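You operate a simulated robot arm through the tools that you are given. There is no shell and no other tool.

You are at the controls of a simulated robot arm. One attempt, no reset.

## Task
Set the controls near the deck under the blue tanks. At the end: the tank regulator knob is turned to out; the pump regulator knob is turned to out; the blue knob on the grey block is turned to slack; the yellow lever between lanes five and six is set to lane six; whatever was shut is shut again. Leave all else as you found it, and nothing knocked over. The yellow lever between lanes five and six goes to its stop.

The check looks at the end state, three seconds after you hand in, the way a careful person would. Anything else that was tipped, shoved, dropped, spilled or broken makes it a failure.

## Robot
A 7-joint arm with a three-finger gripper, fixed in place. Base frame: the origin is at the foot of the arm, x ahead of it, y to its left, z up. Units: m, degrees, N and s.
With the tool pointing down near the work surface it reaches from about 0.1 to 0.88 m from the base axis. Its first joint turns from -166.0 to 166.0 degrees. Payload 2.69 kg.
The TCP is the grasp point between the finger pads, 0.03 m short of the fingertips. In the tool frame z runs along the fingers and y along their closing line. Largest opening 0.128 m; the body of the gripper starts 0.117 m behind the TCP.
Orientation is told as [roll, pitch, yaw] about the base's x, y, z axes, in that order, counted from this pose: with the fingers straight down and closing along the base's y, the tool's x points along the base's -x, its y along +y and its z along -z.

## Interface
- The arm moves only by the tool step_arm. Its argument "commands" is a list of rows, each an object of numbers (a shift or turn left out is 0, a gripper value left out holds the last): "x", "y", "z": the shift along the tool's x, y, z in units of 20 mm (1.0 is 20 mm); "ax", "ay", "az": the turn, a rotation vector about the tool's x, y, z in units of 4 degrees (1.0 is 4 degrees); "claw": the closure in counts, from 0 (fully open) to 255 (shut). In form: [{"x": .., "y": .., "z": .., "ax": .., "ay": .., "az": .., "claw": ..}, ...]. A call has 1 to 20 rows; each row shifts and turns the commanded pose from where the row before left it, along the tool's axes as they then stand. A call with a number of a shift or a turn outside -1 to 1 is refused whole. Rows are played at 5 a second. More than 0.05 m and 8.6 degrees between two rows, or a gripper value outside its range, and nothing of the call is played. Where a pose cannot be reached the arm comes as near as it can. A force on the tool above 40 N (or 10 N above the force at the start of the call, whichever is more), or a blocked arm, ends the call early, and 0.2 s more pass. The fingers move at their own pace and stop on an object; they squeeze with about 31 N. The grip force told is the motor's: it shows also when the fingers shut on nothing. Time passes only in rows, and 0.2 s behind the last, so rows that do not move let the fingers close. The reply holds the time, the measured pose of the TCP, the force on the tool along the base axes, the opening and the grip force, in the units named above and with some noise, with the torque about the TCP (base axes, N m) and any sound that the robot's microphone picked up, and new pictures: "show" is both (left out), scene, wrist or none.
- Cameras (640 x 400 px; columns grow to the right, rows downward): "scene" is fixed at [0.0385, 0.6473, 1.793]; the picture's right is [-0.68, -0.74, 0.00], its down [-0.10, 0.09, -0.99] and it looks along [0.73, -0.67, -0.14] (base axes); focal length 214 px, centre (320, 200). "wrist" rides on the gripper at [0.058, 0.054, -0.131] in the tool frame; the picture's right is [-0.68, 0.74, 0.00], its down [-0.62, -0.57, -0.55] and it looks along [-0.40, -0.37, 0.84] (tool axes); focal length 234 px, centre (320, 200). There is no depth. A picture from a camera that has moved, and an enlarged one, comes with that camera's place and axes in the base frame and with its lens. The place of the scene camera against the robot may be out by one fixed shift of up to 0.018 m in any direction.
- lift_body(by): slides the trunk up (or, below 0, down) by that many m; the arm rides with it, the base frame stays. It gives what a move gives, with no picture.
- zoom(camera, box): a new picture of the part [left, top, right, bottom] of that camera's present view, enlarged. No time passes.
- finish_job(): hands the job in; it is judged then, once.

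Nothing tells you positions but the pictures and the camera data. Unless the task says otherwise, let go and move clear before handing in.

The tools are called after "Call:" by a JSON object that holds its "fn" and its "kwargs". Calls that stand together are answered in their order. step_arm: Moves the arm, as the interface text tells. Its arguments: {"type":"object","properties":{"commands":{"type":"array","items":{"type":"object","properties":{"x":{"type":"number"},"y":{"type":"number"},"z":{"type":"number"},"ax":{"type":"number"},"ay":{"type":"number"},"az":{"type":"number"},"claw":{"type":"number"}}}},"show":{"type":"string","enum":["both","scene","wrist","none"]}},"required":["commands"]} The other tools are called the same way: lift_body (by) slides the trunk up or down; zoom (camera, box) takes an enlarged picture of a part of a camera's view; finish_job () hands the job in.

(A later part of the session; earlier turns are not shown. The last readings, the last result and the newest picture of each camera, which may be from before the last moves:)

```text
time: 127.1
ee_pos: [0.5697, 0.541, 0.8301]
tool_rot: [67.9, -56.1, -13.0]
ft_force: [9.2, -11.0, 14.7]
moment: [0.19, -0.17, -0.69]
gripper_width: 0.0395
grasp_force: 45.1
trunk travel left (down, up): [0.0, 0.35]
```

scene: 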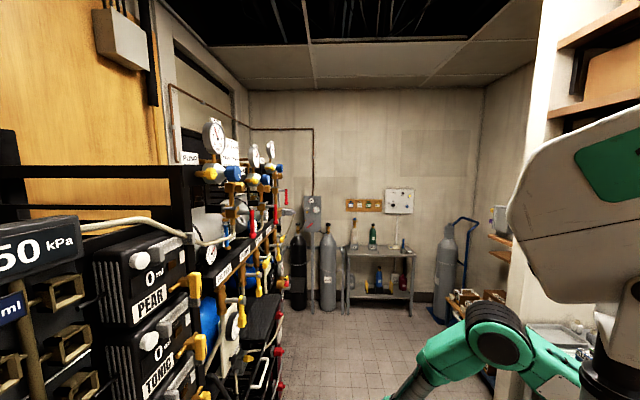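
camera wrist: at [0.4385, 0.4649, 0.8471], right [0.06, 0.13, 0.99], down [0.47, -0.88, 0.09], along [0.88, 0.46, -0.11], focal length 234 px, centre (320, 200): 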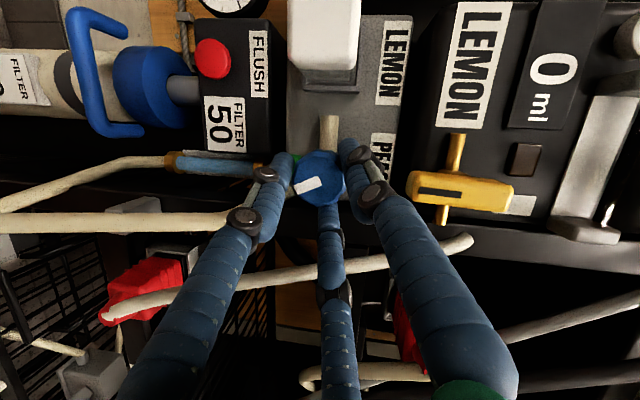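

Call:
{"fn": "step_arm", "kwargs": {"commands": [{"ax": 0.218, "ay": 0.064, "az": -0.716}, {"ax": 0.218, "ay": 0.064, "az": -0.716}, {"ax": 0.218, "ay": 0.064, "az": -0.716}, {"ax": 0.218, "ay": 0.064, "az": -0.716}, {"ax": 0.218, "ay": 0.064, "az": -0.716}, {"ax": 0.218, "ay": 0.064, "az": -0.716}], "show": "wrist"}}

Call:
{"fn": "zoom", "kwargs": {"camera": "wrist", "box": [230, 90, 430, 230]}}

```text
time: 128.5
ee_pos: [0.5687, 0.5425, 0.8308]
tool_rot: [40.6, -69.6, 11.9]
ft_force: [-4.7, -2.0, 27.8]
moment: [0.33, -0.16, -0.6]
gripper_width: 0.0395
grasp_force: 45.3
trunk travel left (down, up): [0.0, 0.35]
camera wrist: at [0.435, 0.4682, 0.8244], right [-0.32, 0.5, 0.8], down [0.33, -0.74, 0.59], along [0.89, 0.45, 0.07], focal length 234 px, centre (320, 200)
```

wrist: 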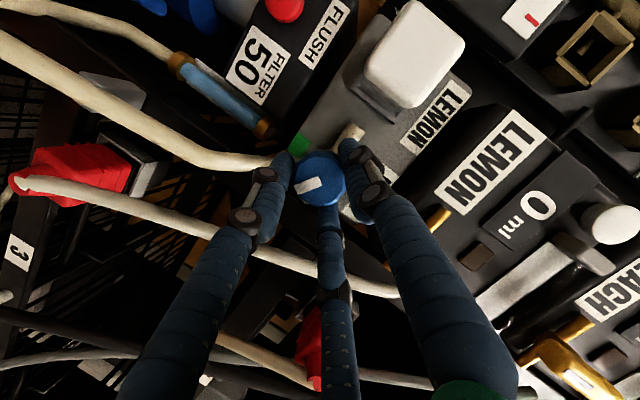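

```text
2.86 times, centred on (330, 160) of wrist
camera zoom: at [0.435, 0.4682, 0.8244], right [-0.32, 0.5, 0.8], down [0.33, -0.74, 0.59], along [0.89, 0.45, 0.07], focal length 669 px, centre (291, 314)
```

zoom: 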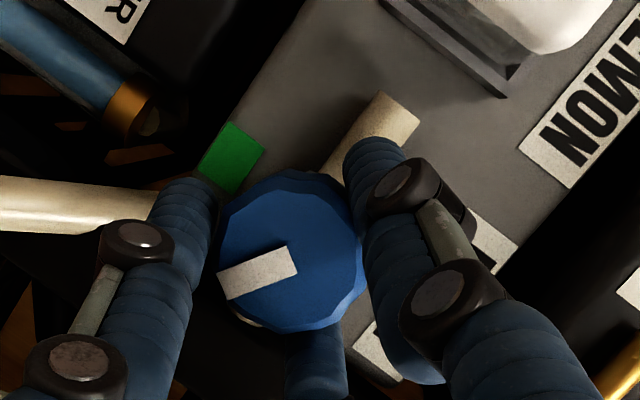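

Call:
{"fn": "step_arm", "kwargs": {"commands": [{"x": -0.1, "y": 0.02, "z": -0.03}, {"ax": 0.218, "ay": 0.064, "az": -0.716}, {"ax": 0.218, "ay": 0.064, "az": -0.716}, {"ax": 0.218, "ay": 0.064, "az": -0.716}, {"ax": 0.218, "ay": 0.064, "az": -0.716}, {"ax": 0.218, "ay": 0.064, "az": -0.716}, {"ax": 0.218, "ay": 0.064, "az": -0.716}], "show": "none"}}

```text
time: 129.5
ee_pos: [0.5687, 0.5429, 0.8312]
tool_rot: [17.3, -72.6, 34.7]
ft_force: [-10.7, 0.6, 4.2]
moment: [0.29, -0.18, 0.54]
gripper_width: 0.0394
grasp_force: 44.3
out of reach, approached as far as the arm can: row 4
trunk travel left (down, up): [0.0, 0.35]
stopped in row 4: the force on the tool passed its limit at 45 N (the readings are from after the stop); the commanded pose is now the measured one
```

That reached the wrist's range on this grip (about 80° turned, no knob stop felt). I'll release, rotate the open hand back and re-grip.

Call:
{"fn": "step_arm", "kwargs": {"commands": [{"claw": 120}, {"claw": 120}, {"ax": -0.291, "ay": -0.086, "az": 0.953}, {"ax": -0.291, "ay": -0.086, "az": 0.953}, {"ax": -0.291, "ay": -0.086, "az": 0.953}, {"ax": -0.291, "ay": -0.086, "az": 0.953}, {"ax": -0.291, "ay": -0.086, "az": 0.953}, {"ax": -0.291, "ay": -0.086, "az": 0.953}, {"ax": -0.291, "ay": -0.086, "az": 0.953}, {"ax": -0.291, "ay": -0.086, "az": 0.953}, {"ax": -0.291, "ay": -0.086, "az": 0.953}, {"ax": -0.291, "ay": -0.086, "az": 0.953}, {"ax": -0.291, "ay": -0.086, "az": 0.953}, {"ax": -0.291, "ay": -0.086, "az": 0.953}, {"ax": -0.291, "ay": -0.086, "az": 0.953}, {"ax": -0.291, "ay": -0.086, "az": 0.953}, {"ax": -0.291, "ay": -0.086, "az": 0.953}], "show": "wrist"}}

Call:
{"fn": "zoom", "kwargs": {"camera": "wrist", "box": [230, 90, 430, 230]}}

```text
time: 133.1
ee_pos: [0.5701, 0.5424, 0.8306]
tool_rot: [86.6, -25.0, -24.9]
ft_force: [-1.2, -0.3, 0.6]
moment: [-0.05, 0.01, -0.01]
gripper_width: 0.0677
grasp_force: 0.0
trunk travel left (down, up): [0.0, 0.35]
camera wrist: at [0.4448, 0.4589, 0.8631], right [0.29, -0.09, 0.95], down [0.47, -0.86, -0.22], along [0.84, 0.51, -0.21], focal length 234 px, centre (320, 200)
```

wrist: 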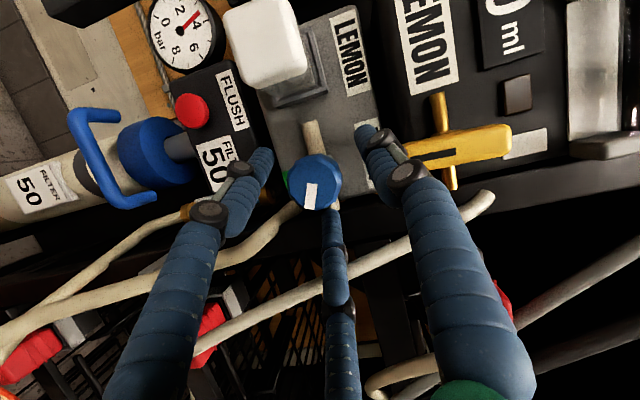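

```text
2.86 times, centred on (330, 160) of wrist
camera zoom: at [0.4448, 0.4589, 0.8631], right [0.29, -0.09, 0.95], down [0.47, -0.86, -0.22], along [0.84, 0.51, -0.21], focal length 669 px, centre (291, 314)
```

zoom: 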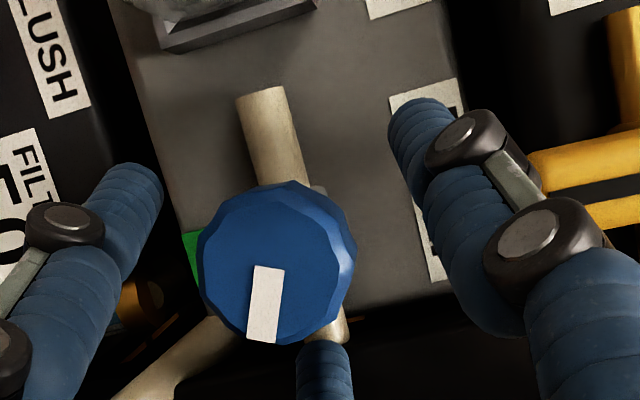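

Call:
{"fn": "step_arm", "kwargs": {"commands": [{"y": -0.12, "x": 0.05}, {"claw": 255}, {"claw": 255}, {"claw": 255}, {"ax": 0.148, "ay": 0.039, "az": -0.478}, {"ax": 0.218, "ay": 0.064, "az": -0.716}, {"ax": 0.218, "ay": 0.064, "az": -0.716}, {"ax": 0.218, "ay": 0.064, "az": -0.716}, {"ax": 0.218, "ay": 0.064, "az": -0.716}], "show": "none"}}

```text
time: 135.1
ee_pos: [0.5708, 0.5422, 0.8286]
tool_rot: [80.9, -38.3, -21.8]
ft_force: [13.3, -3.2, -8.7]
moment: [-0.12, 0.04, -0.66]
gripper_width: 0.0406
grasp_force: 30.9
trunk travel left (down, up): [0.0, 0.35]
```

Call:
{"fn": "step_arm", "kwargs": {"commands": [{"ax": 0.218, "ay": 0.064, "az": -0.716}, {"ax": 0.218, "ay": 0.064, "az": -0.716}, {"ax": 0.218, "ay": 0.064, "az": -0.716}, {"ax": 0.218, "ay": 0.064, "az": -0.716}, {"ax": 0.218, "ay": 0.064, "az": -0.716}, {"ax": 0.218, "ay": 0.064, "az": -0.716}], "show": "wrist"}}

Call:
{"fn": "zoom", "kwargs": {"camera": "wrist", "box": [230, 90, 430, 230]}}

```text
time: 136.5
ee_pos: [0.5706, 0.5424, 0.8296]
tool_rot: [69.5, -54.4, -13.4]
ft_force: [10.1, -7.3, 3.8]
moment: [-0.11, 0.08, -0.43]
gripper_width: 0.0397
grasp_force: 45.0
trunk travel left (down, up): [0.0, 0.35]
camera wrist: at [0.4375, 0.466, 0.8388], right [-0.1, 0.29, 0.95], down [0.45, -0.84, 0.3], along [0.89, 0.46, -0.04], focal length 234 px, centre (320, 200)
```

wrist: 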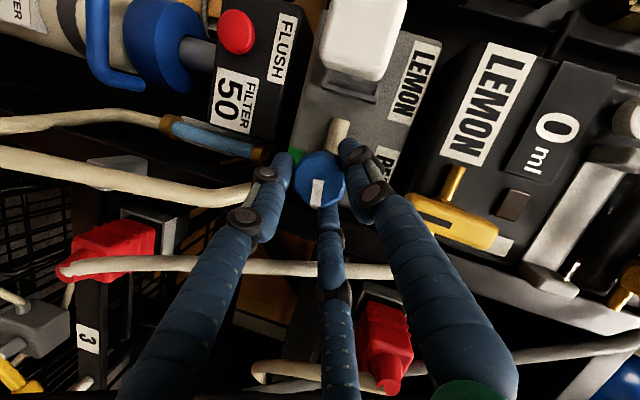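

```text
2.86 times, centred on (330, 160) of wrist
camera zoom: at [0.4375, 0.466, 0.8388], right [-0.1, 0.29, 0.95], down [0.45, -0.84, 0.3], along [0.89, 0.46, -0.04], focal length 669 px, centre (291, 314)
```

zoom: 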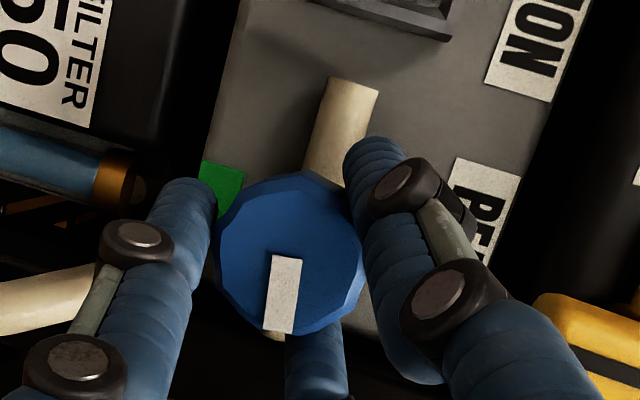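

Call:
{"fn": "step_arm", "kwargs": {"commands": [{"ax": 0.218, "ay": 0.064, "az": -0.716}, {"ax": 0.218, "ay": 0.064, "az": -0.716}, {"ax": 0.218, "ay": 0.064, "az": -0.716}, {"ax": 0.218, "ay": 0.064, "az": -0.716}, {"ax": 0.218, "ay": 0.064, "az": -0.716}, {"ax": 0.218, "ay": 0.064, "az": -0.716}, {"ax": 0.218, "ay": 0.064, "az": -0.716}], "show": "wrist"}}

Call:
{"fn": "zoom", "kwargs": {"camera": "wrist", "box": [230, 90, 430, 230]}}

```text
time: 138.1
ee_pos: [0.5692, 0.5433, 0.8303]
tool_rot: [37.7, -70.1, 15.4]
ft_force: [-10.7, 4.8, 20.2]
moment: [0.22, -0.04, -0.44]
gripper_width: 0.0394
grasp_force: 44.6
trunk travel left (down, up): [0.0, 0.35]
camera wrist: at [0.4369, 0.4666, 0.8238], right [-0.34, 0.51, 0.79], down [0.33, -0.72, 0.61], along [0.88, 0.47, 0.08], focal length 234 px, centre (320, 200)
```

wrist: 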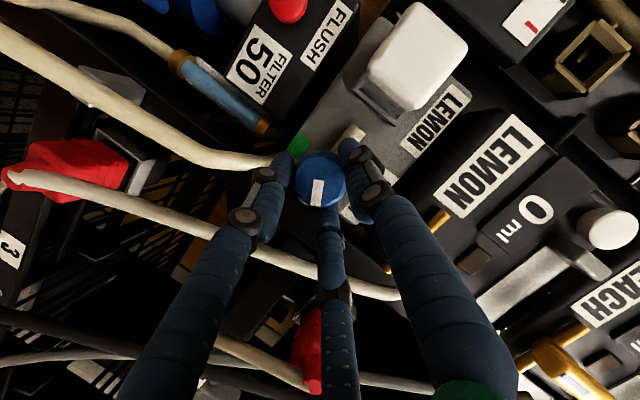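

```text
2.86 times, centred on (330, 160) of wrist
camera zoom: at [0.4369, 0.4666, 0.8238], right [-0.34, 0.51, 0.79], down [0.33, -0.72, 0.61], along [0.88, 0.47, 0.08], focal length 669 px, centre (291, 314)
```

zoom: 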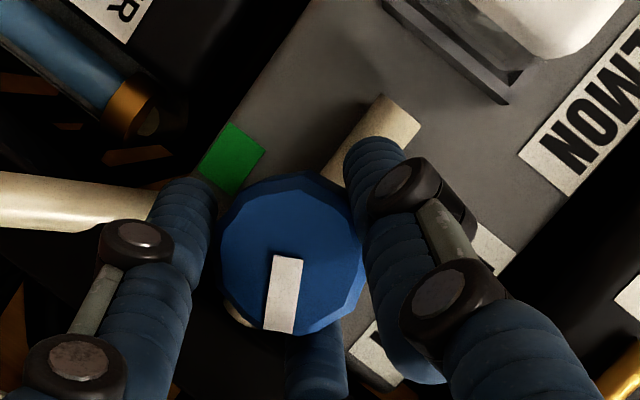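

At about 120° now with no stop yet. Another release, rotate back, and re-grip cycle.

Call:
{"fn": "step_arm", "kwargs": {"commands": [{"claw": 120}, {"claw": 120}, {"ax": -0.291, "ay": -0.086, "az": 0.953}, {"ax": -0.291, "ay": -0.086, "az": 0.953}, {"ax": -0.291, "ay": -0.086, "az": 0.953}, {"ax": -0.291, "ay": -0.086, "az": 0.953}, {"ax": -0.291, "ay": -0.086, "az": 0.953}, {"ax": -0.291, "ay": -0.086, "az": 0.953}, {"ax": -0.291, "ay": -0.086, "az": 0.953}, {"ax": -0.291, "ay": -0.086, "az": 0.953}, {"ax": -0.291, "ay": -0.086, "az": 0.953}, {"ax": -0.291, "ay": -0.086, "az": 0.953}, {"ax": -0.291, "ay": -0.086, "az": 0.953}, {"ax": -0.291, "ay": -0.086, "az": 0.953}, {"ax": -0.291, "ay": -0.086, "az": 0.953}, {"ax": -0.291, "ay": -0.086, "az": 0.953}, {"ax": -0.291, "ay": -0.086, "az": 0.953}], "show": "wrist"}}

Call:
{"fn": "zoom", "kwargs": {"camera": "wrist", "box": [230, 90, 430, 230]}}

```text
time: 141.7
ee_pos: [0.5699, 0.5416, 0.8291]
tool_rot: [89.0, -18.4, -25.9]
ft_force: [0.0, 0.8, 0.4]
moment: [0.01, -0.02, 0.02]
gripper_width: 0.0677
grasp_force: 0.0
trunk travel left (down, up): [0.0, 0.35]
camera wrist: at [0.4482, 0.4555, 0.865], right [0.37, -0.17, 0.91], down [0.44, -0.83, -0.33], along [0.82, 0.53, -0.24], focal length 234 px, centre (320, 200)
```

wrist: 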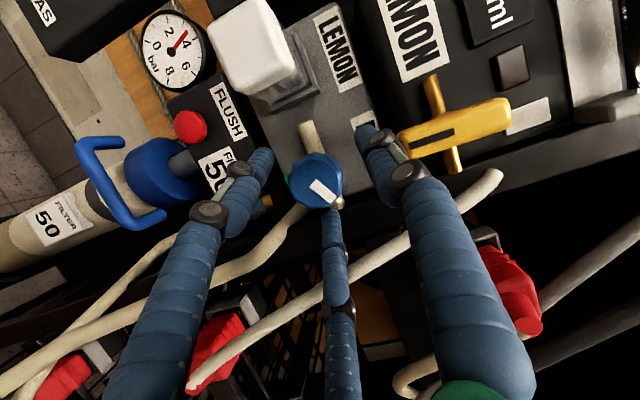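

```text
2.86 times, centred on (330, 160) of wrist
camera zoom: at [0.4482, 0.4555, 0.865], right [0.37, -0.17, 0.91], down [0.44, -0.83, -0.33], along [0.82, 0.53, -0.24], focal length 669 px, centre (291, 314)
```

zoom: 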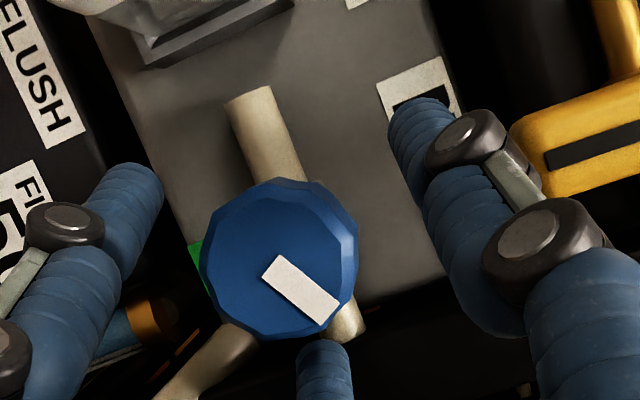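

Call:
{"fn": "step_arm", "kwargs": {"commands": [{"y": -0.1, "x": 0.06}, {"claw": 255}, {"claw": 255}, {"claw": 255}, {"ax": 0.148, "ay": 0.039, "az": -0.478}, {"ax": 0.218, "ay": 0.064, "az": -0.716}, {"ax": 0.218, "ay": 0.064, "az": -0.716}, {"ax": 0.218, "ay": 0.064, "az": -0.716}, {"ax": 0.218, "ay": 0.064, "az": -0.716}, {"ax": 0.218, "ay": 0.064, "az": -0.716}, {"ax": 0.218, "ay": 0.064, "az": -0.716}], "show": "none"}}

Call:
{"fn": "step_arm", "kwargs": {"commands": [{"ax": 0.218, "ay": 0.064, "az": -0.716}, {"ax": 0.218, "ay": 0.064, "az": -0.716}, {"ax": 0.218, "ay": 0.064, "az": -0.716}, {"ax": 0.218, "ay": 0.064, "az": -0.716}, {"ax": 0.218, "ay": 0.064, "az": -0.716}, {"ax": 0.218, "ay": 0.064, "az": -0.716}], "show": "wrist"}}

Call:
{"fn": "zoom", "kwargs": {"camera": "wrist", "box": [230, 90, 430, 230]}}

```text
time: 144.1
ee_pos: [0.5704, 0.5426, 0.8271]
tool_rot: [81.4, -37.3, -22.1]
ft_force: [22.0, -14.7, 0.8]
moment: [-0.14, 0.09, -0.93]
gripper_width: 0.0394
grasp_force: 45.4
trunk travel left (down, up): [0.0, 0.35]
```

```text
time: 145.5
ee_pos: [0.5706, 0.543, 0.828]
tool_rot: [70.5, -53.6, -14.2]
ft_force: [16.0, -12.9, 23.9]
moment: [0.12, -0.04, -0.79]
gripper_width: 0.0393
grasp_force: 44.5
trunk travel left (down, up): [0.0, 0.35]
camera wrist: at [0.4378, 0.466, 0.8391], right [-0.09, 0.28, 0.96], down [0.45, -0.84, 0.29], along [0.89, 0.46, -0.05], focal length 234 px, centre (320, 200)
```

wrist: 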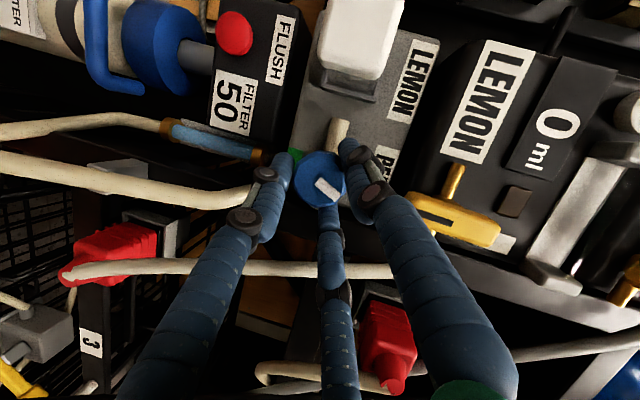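

```text
2.86 times, centred on (330, 160) of wrist
camera zoom: at [0.4378, 0.466, 0.8391], right [-0.09, 0.28, 0.96], down [0.45, -0.84, 0.29], along [0.89, 0.46, -0.05], focal length 669 px, centre (291, 314)
```

zoom: 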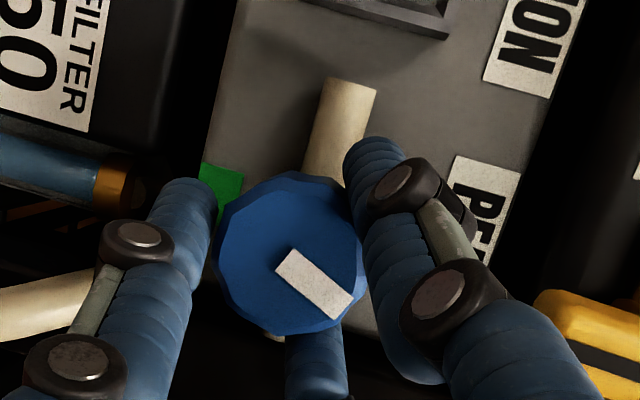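

Call:
{"fn": "step_arm", "kwargs": {"commands": [{"x": -0.13, "y": -0.025}, {"ax": 0.218, "ay": 0.064, "az": -0.716}, {"ax": 0.218, "ay": 0.064, "az": -0.716}, {"ax": 0.218, "ay": 0.064, "az": -0.716}, {"ax": 0.218, "ay": 0.064, "az": -0.716}, {"ax": 0.218, "ay": 0.064, "az": -0.716}, {"ax": 0.218, "ay": 0.064, "az": -0.716}], "show": "wrist"}}

Call:
{"fn": "zoom", "kwargs": {"camera": "wrist", "box": [230, 90, 430, 230]}}

```text
time: 147.1
ee_pos: [0.5713, 0.5437, 0.83]
tool_rot: [50.3, -66.8, 3.9]
ft_force: [-17.3, -11.7, 12.7]
moment: [0.35, -0.22, 0.25]
gripper_width: 0.0394
grasp_force: 45.5
trunk travel left (down, up): [0.0, 0.35]
stopped in row 7: the force on the tool passed its limit at 42 N (the readings are from after the stop); the commanded pose is now the measured one
camera wrist: at [0.4372, 0.4667, 0.8275], right [-0.28, 0.45, 0.84], down [0.37, -0.76, 0.53], along [0.88, 0.47, 0.05], focal length 234 px, centre (320, 200)
```

wrist: 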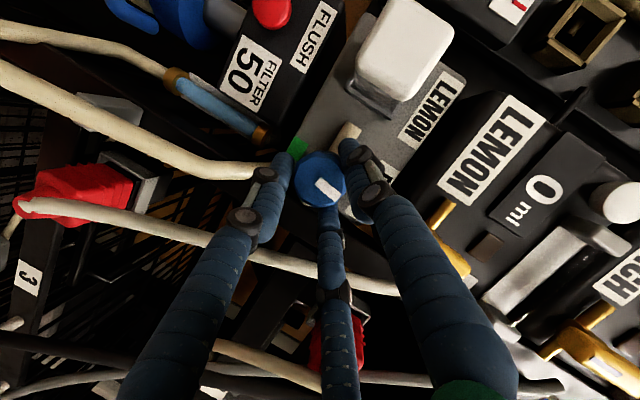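

```text
2.86 times, centred on (330, 160) of wrist
camera zoom: at [0.4372, 0.4667, 0.8275], right [-0.28, 0.45, 0.84], down [0.37, -0.76, 0.53], along [0.88, 0.47, 0.05], focal length 669 px, centre (291, 314)
```

zoom: 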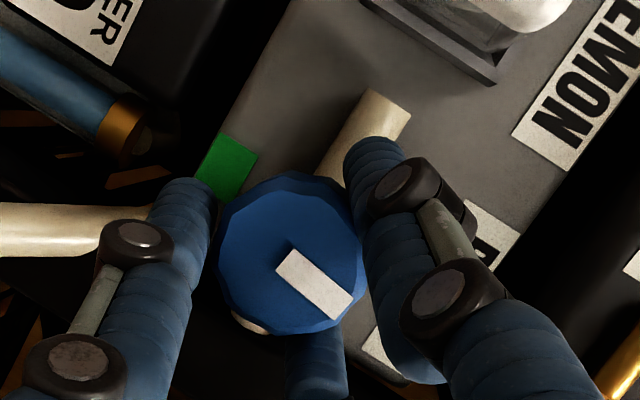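

Call:
{"fn": "step_arm", "kwargs": {"commands": [{"claw": 120}, {"claw": 120}, {"ax": -0.291, "ay": -0.086, "az": 0.953}, {"ax": -0.291, "ay": -0.086, "az": 0.953}, {"ax": -0.291, "ay": -0.086, "az": 0.953}, {"ax": -0.291, "ay": -0.086, "az": 0.953}, {"ax": -0.291, "ay": -0.086, "az": 0.953}, {"ax": -0.291, "ay": -0.086, "az": 0.953}, {"ax": -0.291, "ay": -0.086, "az": 0.953}, {"ax": -0.291, "ay": -0.086, "az": 0.953}, {"ax": -0.291, "ay": -0.086, "az": 0.953}, {"ax": -0.291, "ay": -0.086, "az": 0.953}, {"ax": -0.291, "ay": -0.086, "az": 0.953}, {"ax": -0.291, "ay": -0.086, "az": 0.953}, {"ax": -0.291, "ay": -0.086, "az": 0.953}], "show": "wrist"}}

Call:
{"fn": "zoom", "kwargs": {"camera": "wrist", "box": [230, 90, 430, 230]}}

```text
time: 150.3
ee_pos: [0.5708, 0.5437, 0.8283]
tool_rot: [88.2, -20.6, -25.3]
ft_force: [-2.7, -5.0, 1.8]
moment: [-0.04, -0.1, -0.26]
gripper_width: 0.0687
grasp_force: 0.3
trunk travel left (down, up): [0.0, 0.35]
camera wrist: at [0.448, 0.4572, 0.8636], right [0.35, -0.14, 0.93], down [0.45, -0.84, -0.3], along [0.82, 0.52, -0.23], focal length 234 px, centre (320, 200)
```

wrist: 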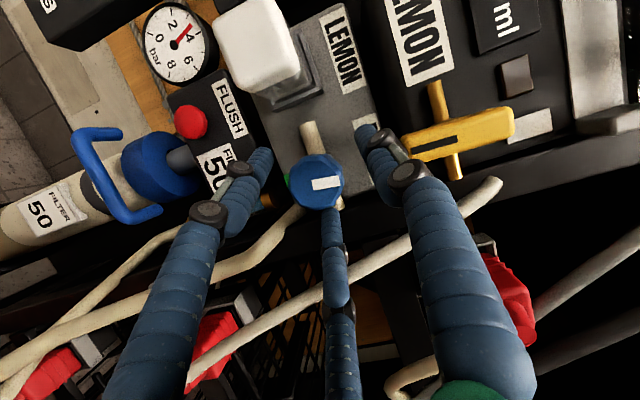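

```text
2.86 times, centred on (330, 160) of wrist
camera zoom: at [0.448, 0.4572, 0.8636], right [0.35, -0.14, 0.93], down [0.45, -0.84, -0.3], along [0.82, 0.52, -0.23], focal length 669 px, centre (291, 314)
```

zoom: 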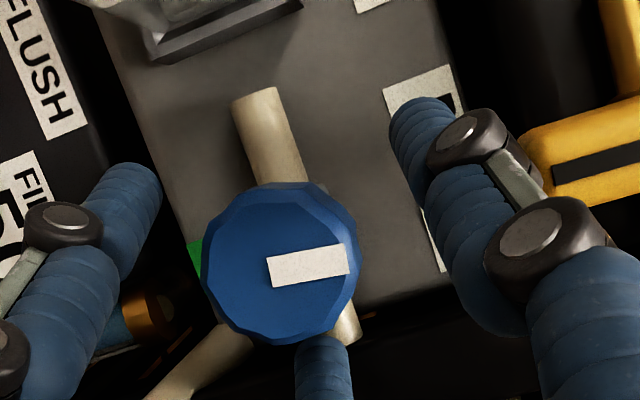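

Call:
{"fn": "step_arm", "kwargs": {"commands": [{"y": -0.08, "x": 0.06, "z": -0.1}, {"claw": 255}, {"claw": 255}, {"claw": 255}, {"ax": 0.148, "ay": 0.039, "az": -0.478}, {"ax": 0.218, "ay": 0.064, "az": -0.716}, {"ax": 0.218, "ay": 0.064, "az": -0.716}, {"ax": 0.218, "ay": 0.064, "az": -0.716}, {"ax": 0.218, "ay": 0.064, "az": -0.716}, {"ax": 0.218, "ay": 0.064, "az": -0.716}], "show": "none"}}

Call:
{"fn": "step_arm", "kwargs": {"commands": [{"ax": 0.218, "ay": 0.064, "az": -0.716}, {"ax": 0.218, "ay": 0.064, "az": -0.716}, {"ax": 0.218, "ay": 0.064, "az": -0.716}, {"ax": 0.218, "ay": 0.064, "az": -0.716}, {"ax": 0.218, "ay": 0.064, "az": -0.716}, {"ax": 0.218, "ay": 0.064, "az": -0.716}], "show": "wrist"}}

Call:
{"fn": "zoom", "kwargs": {"camera": "wrist", "box": [230, 90, 430, 230]}}

```text
time: 152.5
ee_pos: [0.5717, 0.5424, 0.8278]
tool_rot: [81.9, -36.8, -22.2]
ft_force: [13.8, -17.4, 1.2]
moment: [0.54, 0.52, -0.51]
gripper_width: 0.0398
grasp_force: 44.7
trunk travel left (down, up): [0.0, 0.35]
```

```text
time: 153.9
ee_pos: [0.5708, 0.5421, 0.8294]
tool_rot: [71.0, -53.2, -14.5]
ft_force: [14.9, 1.7, 14.9]
moment: [0.52, 0.54, -0.51]
gripper_width: 0.0398
grasp_force: 45.4
trunk travel left (down, up): [0.0, 0.35]
camera wrist: at [0.4385, 0.4654, 0.8396], right [-0.09, 0.27, 0.96], down [0.46, -0.84, 0.28], along [0.88, 0.47, -0.05], focal length 234 px, centre (320, 200)
```

wrist: 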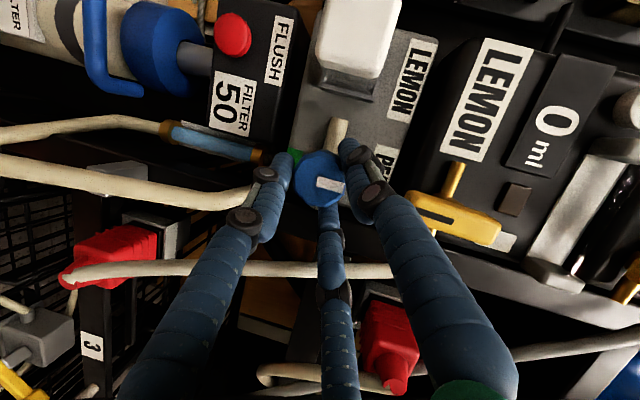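

```text
2.86 times, centred on (330, 160) of wrist
camera zoom: at [0.4385, 0.4654, 0.8396], right [-0.09, 0.27, 0.96], down [0.46, -0.84, 0.28], along [0.88, 0.47, -0.05], focal length 669 px, centre (291, 314)
```

zoom: 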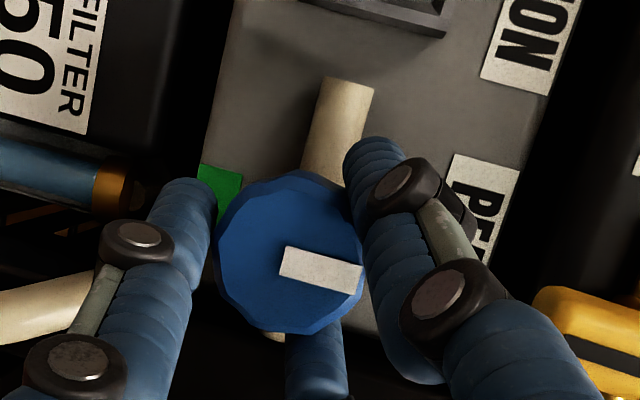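

The knob now resists (about 0.75 Nm) and the hand slips on it with the pointer straight up, so the counter-clockwise stop is reached after a half turn. I'll release and check.

Call:
{"fn": "step_arm", "kwargs": {"commands": [{"claw": 120}, {"claw": 120}, {"ax": -0.291, "ay": -0.086, "az": 0.953}, {"ax": -0.291, "ay": -0.086, "az": 0.953}, {"ax": -0.291, "ay": -0.086, "az": 0.953}, {"ax": -0.291, "ay": -0.086, "az": 0.953}, {"ax": -0.291, "ay": -0.086, "az": 0.953}, {"ax": -0.291, "ay": -0.086, "az": 0.953}, {"ax": -0.291, "ay": -0.086, "az": 0.953}], "show": "wrist"}}

Call:
{"fn": "zoom", "kwargs": {"camera": "wrist", "box": [230, 90, 430, 230]}}

```text
time: 155.9
ee_pos: [0.5699, 0.5424, 0.8264]
tool_rot: [85.9, -27.3, -24.3]
ft_force: [-3.5, -4.2, 3.2]
moment: [-0.01, -0.24, -0.26]
gripper_width: 0.0679
grasp_force: 0.1
trunk travel left (down, up): [0.0, 0.35]
camera wrist: at [0.4451, 0.4586, 0.8575], right [0.26, -0.06, 0.96], down [0.48, -0.86, -0.18], along [0.84, 0.51, -0.2], focal length 234 px, centre (320, 200)
```

wrist: 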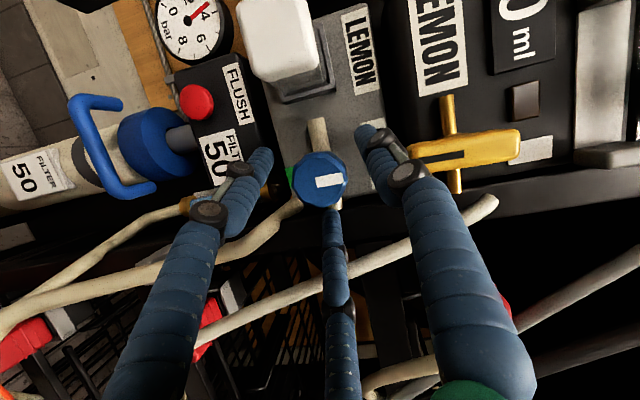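

```text
2.86 times, centred on (330, 160) of wrist
camera zoom: at [0.4451, 0.4586, 0.8575], right [0.26, -0.06, 0.96], down [0.48, -0.86, -0.18], along [0.84, 0.51, -0.2], focal length 669 px, centre (291, 314)
```

zoom: 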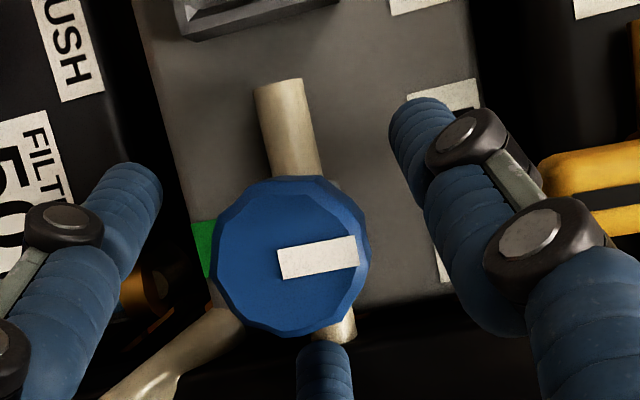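

The pointer stays straight up (176°), opposite the green mark. Now I'll back away and head up to the regulators, raising the trunk.

Call:
{"fn": "step_arm", "kwargs": {"commands": [{"x": 0.29, "y": 0.08, "z": -0.95}, {"x": 0.29, "y": 0.08, "z": -0.95}, {"x": 0.29, "y": 0.08, "z": -0.95}, {"x": 0.29, "y": 0.08, "z": -0.95}, {"x": 0.29, "y": 0.08, "z": -0.95}, {"x": 0.29, "y": 0.08, "z": -0.95}, {"x": 0.29, "y": 0.08, "z": -0.95}, {"x": 0.29, "y": 0.08, "z": -0.95}, {"x": 0.29, "y": 0.08, "z": -0.95}, {"x": 0.29, "y": 0.08, "z": -0.95}], "show": "wrist"}}

Call:
{"fn": "zoom", "kwargs": {"camera": "wrist", "box": [230, 60, 430, 200]}}

```text
time: 158.1
ee_pos: [0.4353, 0.3963, 0.8257]
tool_rot: [85.8, -27.3, -24.3]
ft_force: [-0.3, -0.3, -0.3]
moment: [-0.01, -0.01, 0.01]
gripper_width: 0.0676
grasp_force: 0.0
trunk travel left (down, up): [0.0, 0.35]
camera wrist: at [0.309, 0.314, 0.8571], right [0.26, -0.06, 0.96], down [0.48, -0.86, -0.18], along [0.84, 0.51, -0.2], focal length 234 px, centre (320, 200)
```

wrist: 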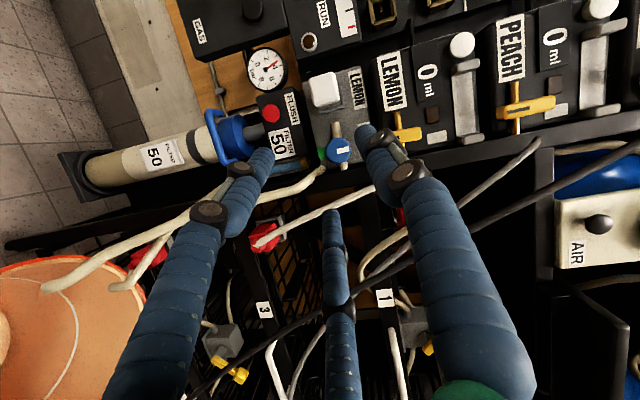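

```text
2.86 times, centred on (330, 130) of wrist
camera zoom: at [0.309, 0.314, 0.8571], right [0.26, -0.06, 0.96], down [0.48, -0.86, -0.18], along [0.84, 0.51, -0.2], focal length 669 px, centre (291, 400)
```

zoom: 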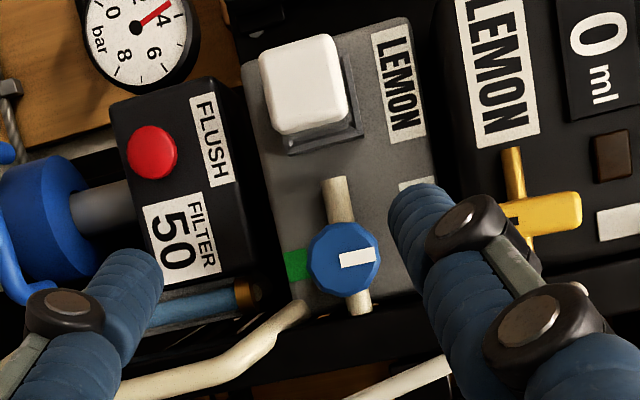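

Call:
{"fn": "lift_body", "kwargs": {"by": 0.17}}

Call:
{"fn": "step_arm", "kwargs": {"commands": [{"z": 0, "claw": 0}], "show": "both"}}

```text
time: 160.0
ee_pos: [0.4348, 0.397, 0.9964]
tool_rot: [85.8, -27.4, -24.2]
ft_force: [0.6, -1.1, 0.3]
moment: [0.04, 0.0, -0.03]
gripper_width: 0.0676
grasp_force: 0.1
trunk travel left (down, up): [-0.17, 0.18]
```

```text
time: 160.4
ee_pos: [0.4342, 0.3972, 0.9963]
tool_rot: [85.8, -27.5, -24.3]
ft_force: [0.6, -0.4, 0.7]
moment: [0.01, -0.01, 0.01]
gripper_width: 0.128
grasp_force: 0.2
trunk travel left (down, up): [-0.17, 0.18]
camera wrist: at [0.3091, 0.3141, 1.0271], right [0.26, -0.06, 0.96], down [0.48, -0.86, -0.18], along [0.84, 0.51, -0.2], focal length 234 px, centre (320, 200)
```

scene: 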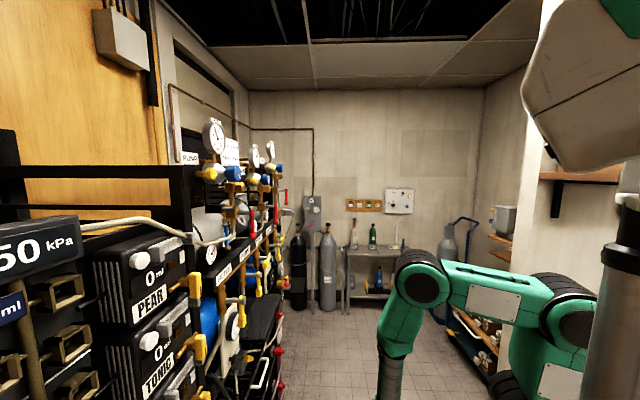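
wrist: 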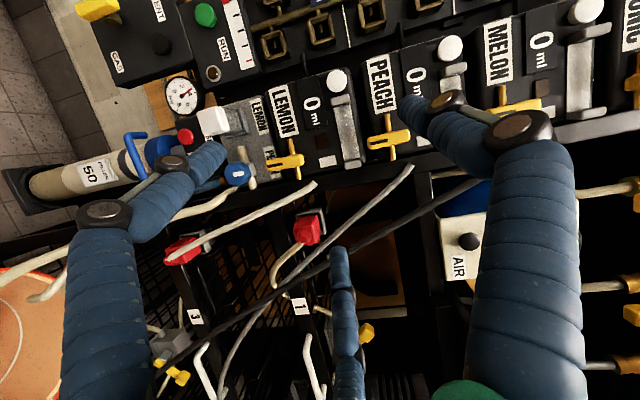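

Call:
{"fn": "lift_body", "kwargs": {"by": 0.18}}

Call:
{"fn": "step_arm", "kwargs": {"commands": [{"az": -1}, {"az": -1}, {"az": -1}, {"az": -1}, {"az": -1}, {"az": -1}], "show": "both"}}

```text
time: 162.4
ee_pos: [0.4352, 0.397, 1.1746]
tool_rot: [85.8, -27.4, -24.3]
ft_force: [-0.2, 0.6, 0.6]
moment: [-0.01, -0.02, 0.01]
gripper_width: 0.1276
grasp_force: 0.0
trunk travel left (down, up): [-0.35, 0.0]
```

```text
time: 163.8
ee_pos: [0.435, 0.3975, 1.1757]
tool_rot: [84.1, -51.5, -21.6]
ft_force: [0.3, 0.7, 0.6]
moment: [0.03, 0.0, 0.0]
gripper_width: 0.1284
grasp_force: 0.1
trunk travel left (down, up): [-0.35, 0.0]
camera wrist: at [0.3068, 0.3136, 1.1749], right [-0.11, 0.13, 0.99], down [0.5, -0.85, 0.16], along [0.86, 0.51, 0.03], focal length 234 px, centre (320, 200)
```

scene: 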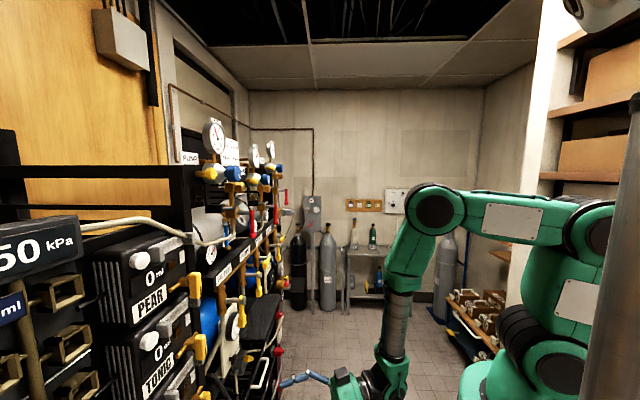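
wrist: 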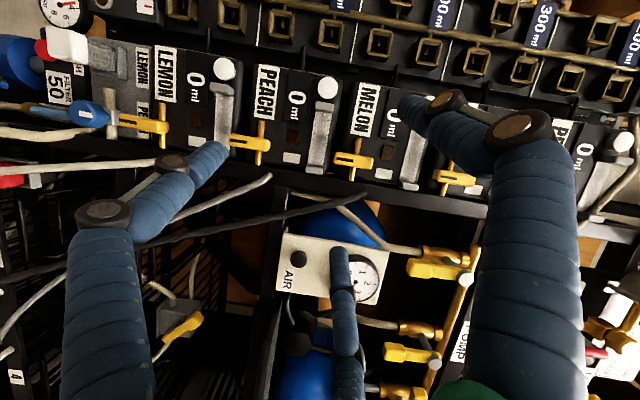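

Call:
{"fn": "step_arm", "kwargs": {"commands": [{"x": -0.784, "y": 0.63, "z": -0.063}, {"x": -0.784, "y": 0.63, "z": -0.063}, {"x": -0.784, "y": 0.63, "z": -0.063}, {"x": -0.784, "y": 0.63, "z": -0.063}, {"x": -0.784, "y": 0.63, "z": -0.063}, {"x": -0.784, "y": 0.63, "z": -0.063}, {"x": -0.784, "y": 0.63, "z": -0.063}, {"x": -0.784, "y": 0.63, "z": -0.063}, {"x": -0.784, "y": 0.63, "z": -0.063}, {"x": -0.784, "y": 0.63, "z": -0.063}, {"x": -0.784, "y": 0.63, "z": -0.063}, {"x": -0.784, "y": 0.63, "z": -0.063}, {"x": -0.784, "y": 0.63, "z": -0.063}, {"x": -0.784, "y": 0.63, "z": -0.063}, {"x": -0.784, "y": 0.63, "z": -0.063}], "show": "both"}}

```text
time: 167.0
ee_pos: [0.4334, 0.3981, 1.4786]
tool_rot: [84.0, -51.3, -21.6]
ft_force: [-0.2, 0.1, 0.8]
moment: [0.0, 0.01, -0.01]
gripper_width: 0.128
grasp_force: 0.1
trunk travel left (down, up): [-0.35, 0.0]
camera wrist: at [0.3051, 0.3145, 1.4777], right [-0.11, 0.13, 0.99], down [0.5, -0.85, 0.16], along [0.86, 0.51, 0.03], focal length 234 px, centre (320, 200)
```

scene: 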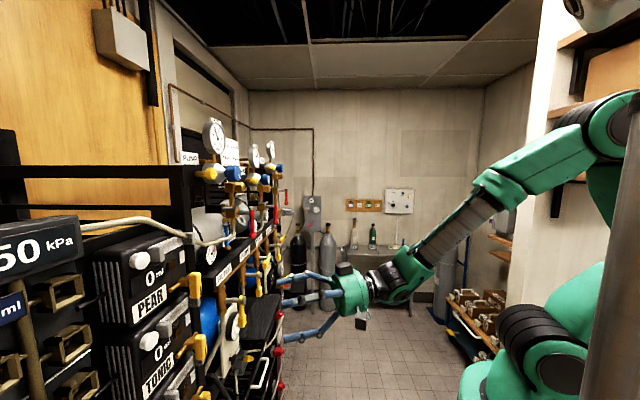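
wrist: 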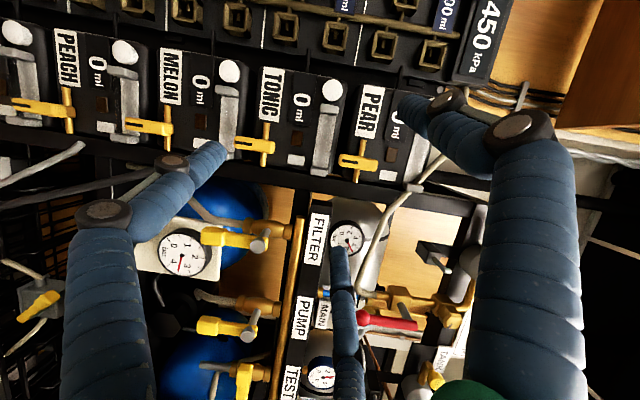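

Call:
{"fn": "step_arm", "kwargs": {"commands": [{"x": -0.98, "y": 0.305, "z": -0.188}, {"x": -0.98, "y": 0.305, "z": -0.188}, {"x": -0.98, "y": 0.305, "z": -0.188}, {"x": -0.98, "y": 0.305, "z": -0.188}, {"x": -0.98, "y": 0.305, "z": -0.188}, {"x": -0.98, "y": 0.305, "z": -0.188}, {"x": -0.98, "y": 0.305, "z": -0.188}, {"x": -0.98, "y": 0.305, "z": -0.188}, {"x": -0.98, "y": 0.305, "z": -0.188}, {"x": -0.98, "y": 0.305, "z": -0.188}, {"x": -0.98, "y": 0.305, "z": -0.188}, {"x": -0.98, "y": 0.305, "z": -0.188}, {"x": -0.98, "y": 0.305, "z": -0.188}, {"x": -0.98, "y": 0.305, "z": -0.188}], "show": "none"}}

Call:
{"fn": "step_arm", "kwargs": {"commands": [{"az": 1}, {"az": 1}, {"az": 1}, {"az": 1}, {"az": 1}, {"az": 1}, {"az": 1}, {"az": 1}, {"az": 1}, {"az": 1}, {"az": 1}, {"az": 1}, {"az": 1}, {"az": 1}, {"az": 1}, {"az": 1}, {"az": 1}, {"az": 1}, {"az": 1}, {"az": 1}], "show": "both"}}

```text
time: 170.0
ee_pos: [0.5116, 0.3177, 1.7494]
tool_rot: [84.1, -51.3, -21.7]
ft_force: [-0.2, 0.3, -0.5]
moment: [0.02, -0.01, -0.02]
gripper_width: 0.1278
grasp_force: 0.1
trunk travel left (down, up): [-0.35, 0.0]
```

```text
time: 174.2
ee_pos: [0.5113, 0.3192, 1.7507]
tool_rot: [85.7, 28.6, -28.1]
ft_force: [0.1, 0.0, 0.3]
moment: [-0.02, 0.02, -0.01]
gripper_width: 0.128
grasp_force: 0.1
trunk travel left (down, up): [-0.35, 0.0]
camera wrist: at [0.4334, 0.2168, 1.8353], right [0.86, -0.4, 0.32], down [-0.02, -0.66, -0.75], along [0.51, 0.64, -0.57], focal length 234 px, centre (320, 200)
```

scene: 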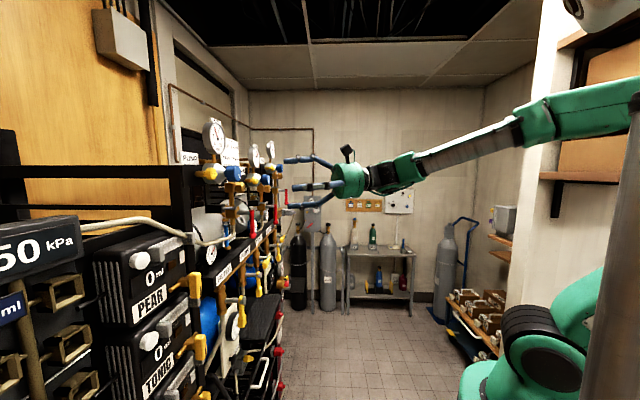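
wrist: 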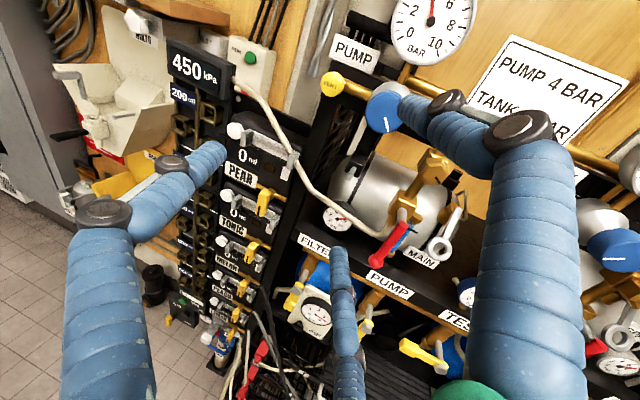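

Call:
{"fn": "step_arm", "kwargs": {"commands": [{"ax": -0.592, "ay": -0.513, "az": 0.775}, {"ax": -0.592, "ay": -0.513, "az": 0.775}, {"ax": -0.592, "ay": -0.513, "az": 0.775}, {"ax": -0.592, "ay": -0.513, "az": 0.775}, {"ax": -0.592, "ay": -0.513, "az": 0.775}, {"ax": -0.592, "ay": -0.513, "az": 0.775}], "show": "wrist"}}

Call:
{"fn": "zoom", "kwargs": {"camera": "wrist", "box": [220, 30, 380, 150]}}

Call:
{"fn": "zoom", "kwargs": {"camera": "wrist", "box": [380, 60, 560, 180]}}

```text
time: 175.6
ee_pos: [0.5125, 0.3196, 1.7489]
tool_rot: [90.1, 46.8, -44.6]
ft_force: [-0.9, 0.0, 0.5]
moment: [-0.04, 0.02, -0.01]
gripper_width: 0.1281
grasp_force: 0.1
trunk travel left (down, up): [-0.35, 0.0]
camera wrist: at [0.4189, 0.2258, 1.8309], right [0.71, -0.7, 0.01], down [-0.38, -0.4, -0.84], along [0.59, 0.59, -0.55], focal length 234 px, centre (320, 200)
```

wrist: 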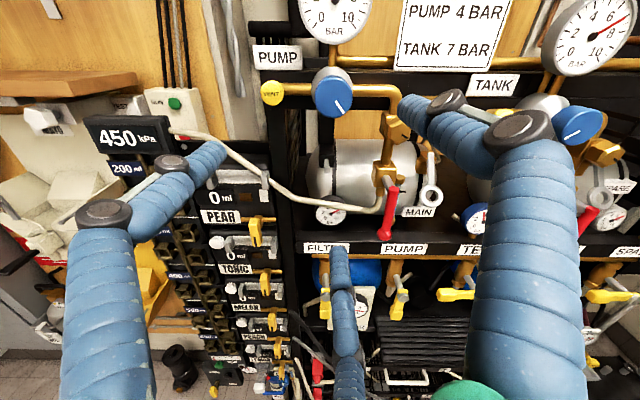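

```text
3.33 times, centred on (300, 90) of wrist
camera zoom: at [0.4189, 0.2258, 1.8309], right [0.71, -0.7, 0.01], down [-0.38, -0.4, -0.84], along [0.59, 0.59, -0.55], focal length 781 px, centre (387, 567)
```

zoom: 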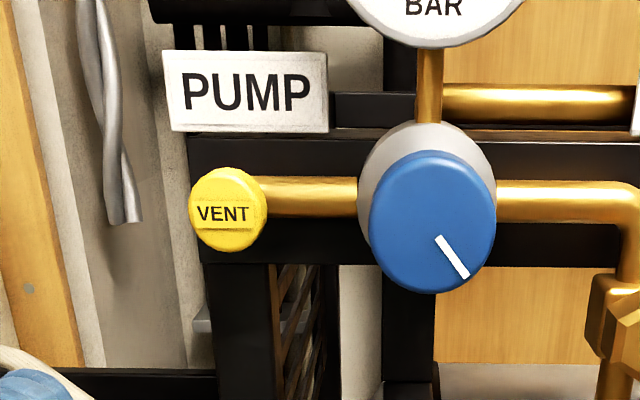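

```text
3.33 times, centred on (470, 120) of wrist
camera zoom: at [0.4189, 0.2258, 1.8309], right [0.71, -0.7, 0.01], down [-0.38, -0.4, -0.84], along [0.59, 0.59, -0.55], focal length 781 px, centre (-180, 467)
```

zoom: 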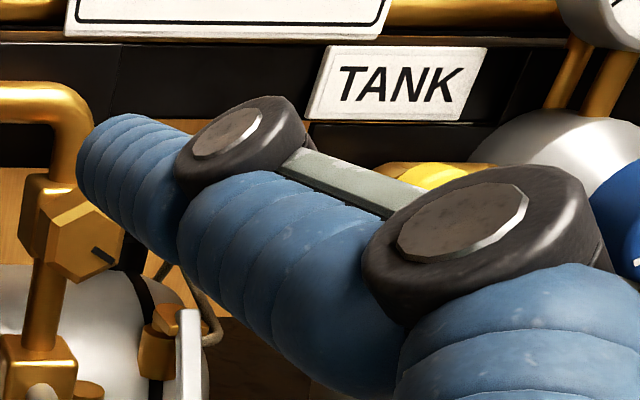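

The arm is now level and square in front of the regulators, and the picture is upright. The PUMP knob is at about (a 0.151, z 1.782); the VENT knob sits close on its left. I'll roll the hand so no finger points at VENT and set the opening.

Call:
{"fn": "step_arm", "kwargs": {"commands": [{"az": 1, "claw": 100}, {"az": 1}, {"az": 1}, {"az": 1}, {"az": 1}, {"az": 1}, {"az": 1}, {"az": 1}, {"az": 1}, {"az": 1}, {"az": 0.7}], "show": "wrist"}}

Call:
{"fn": "zoom", "kwargs": {"camera": "wrist", "box": [220, 50, 420, 190]}}

```text
time: 178.0
ee_pos: [0.5111, 0.3189, 1.7497]
tool_rot: [98.0, 89.5, -36.6]
ft_force: [-0.3, 0.1, 1.0]
moment: [-0.02, 0.01, -0.02]
gripper_width: 0.078
grasp_force: 0.0
trunk travel left (down, up): [-0.35, 0.0]
camera wrist: at [0.4578, 0.1875, 1.8098], right [0.53, -0.52, -0.67], down [-0.78, 0.0, -0.62], along [0.32, 0.85, -0.41], focal length 234 px, centre (320, 200)
```

wrist: 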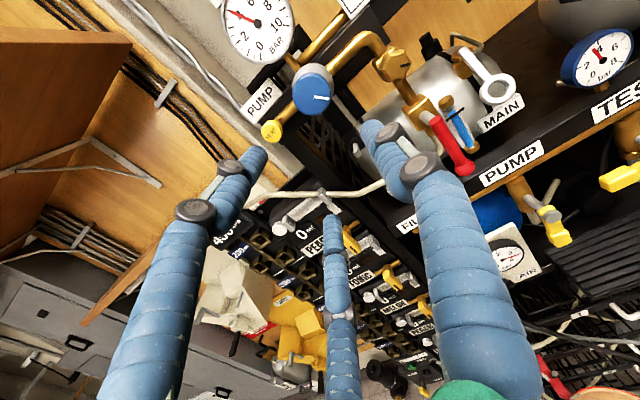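

```text
2.86 times, centred on (320, 120) of wrist
camera zoom: at [0.4578, 0.1875, 1.8098], right [0.53, -0.52, -0.67], down [-0.78, 0.0, -0.62], along [0.32, 0.85, -0.41], focal length 669 px, centre (320, 429)
```

zoom: 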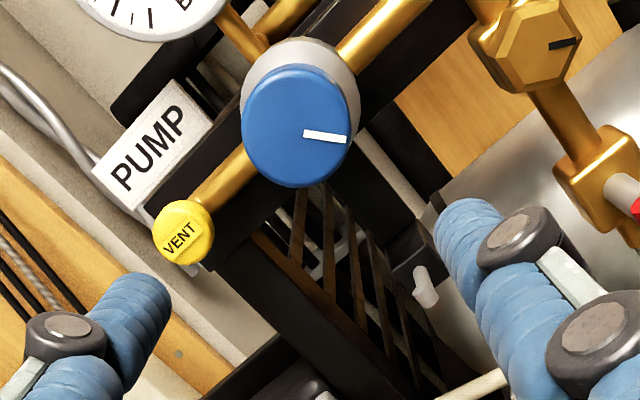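

Call:
{"fn": "step_arm", "kwargs": {"commands": [{"x": 0.27, "y": 0.125, "z": 0.95}, {"x": 0.27, "y": 0.125, "z": 0.95}, {"x": 0.27, "y": 0.125, "z": 0.95}, {"x": 0.27, "y": 0.125, "z": 0.95}, {"x": 0.27, "y": 0.125, "z": 0.95}, {"x": 0.27, "y": 0.125, "z": 0.95}], "show": "wrist"}}

Call:
{"fn": "zoom", "kwargs": {"camera": "wrist", "box": [220, 50, 420, 190]}}

Call:
{"fn": "zoom", "kwargs": {"camera": "wrist", "box": [180, 0, 340, 100]}}

```text
time: 179.4
ee_pos: [0.6052, 0.3911, 1.782]
tool_rot: [89.0, 89.5, -45.6]
ft_force: [-0.6, 0.6, -0.8]
moment: [0.01, -0.03, 0.02]
gripper_width: 0.078
grasp_force: 0.0
trunk travel left (down, up): [-0.35, 0.0]
camera wrist: at [0.5507, 0.2593, 1.8425], right [0.53, -0.52, -0.67], down [-0.78, 0.0, -0.62], along [0.32, 0.85, -0.41], focal length 234 px, centre (320, 200)
```

wrist: 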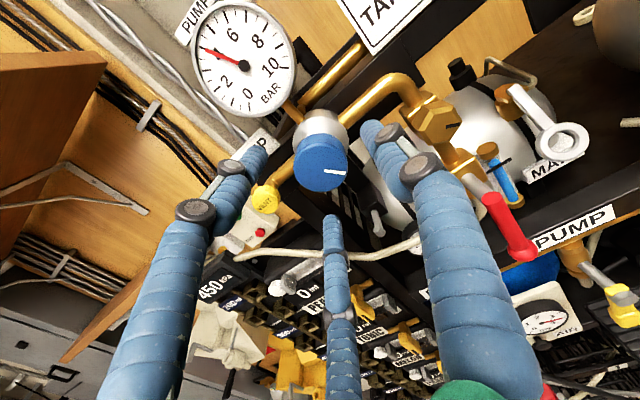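

```text
2.86 times, centred on (320, 120) of wrist
camera zoom: at [0.5507, 0.2593, 1.8425], right [0.53, -0.52, -0.67], down [-0.78, 0.0, -0.62], along [0.32, 0.85, -0.41], focal length 669 px, centre (320, 429)
```

zoom: 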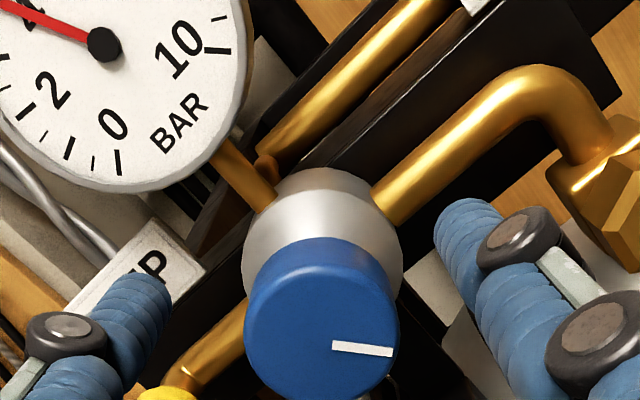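

```text
4.00 times, centred on (260, 50) of wrist
camera zoom: at [0.5507, 0.2593, 1.8425], right [0.53, -0.52, -0.67], down [-0.78, 0.0, -0.62], along [0.32, 0.85, -0.41], focal length 937 px, centre (560, 800)
```

zoom: 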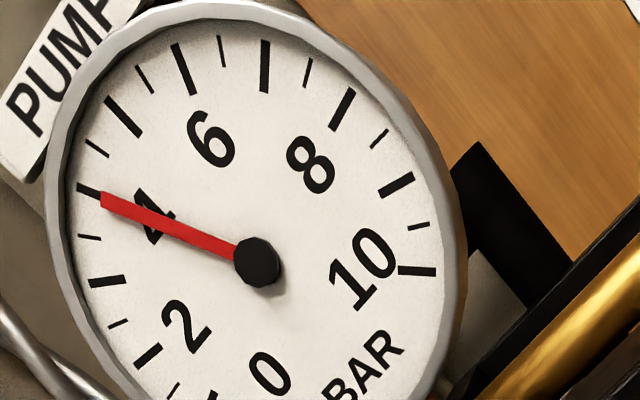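

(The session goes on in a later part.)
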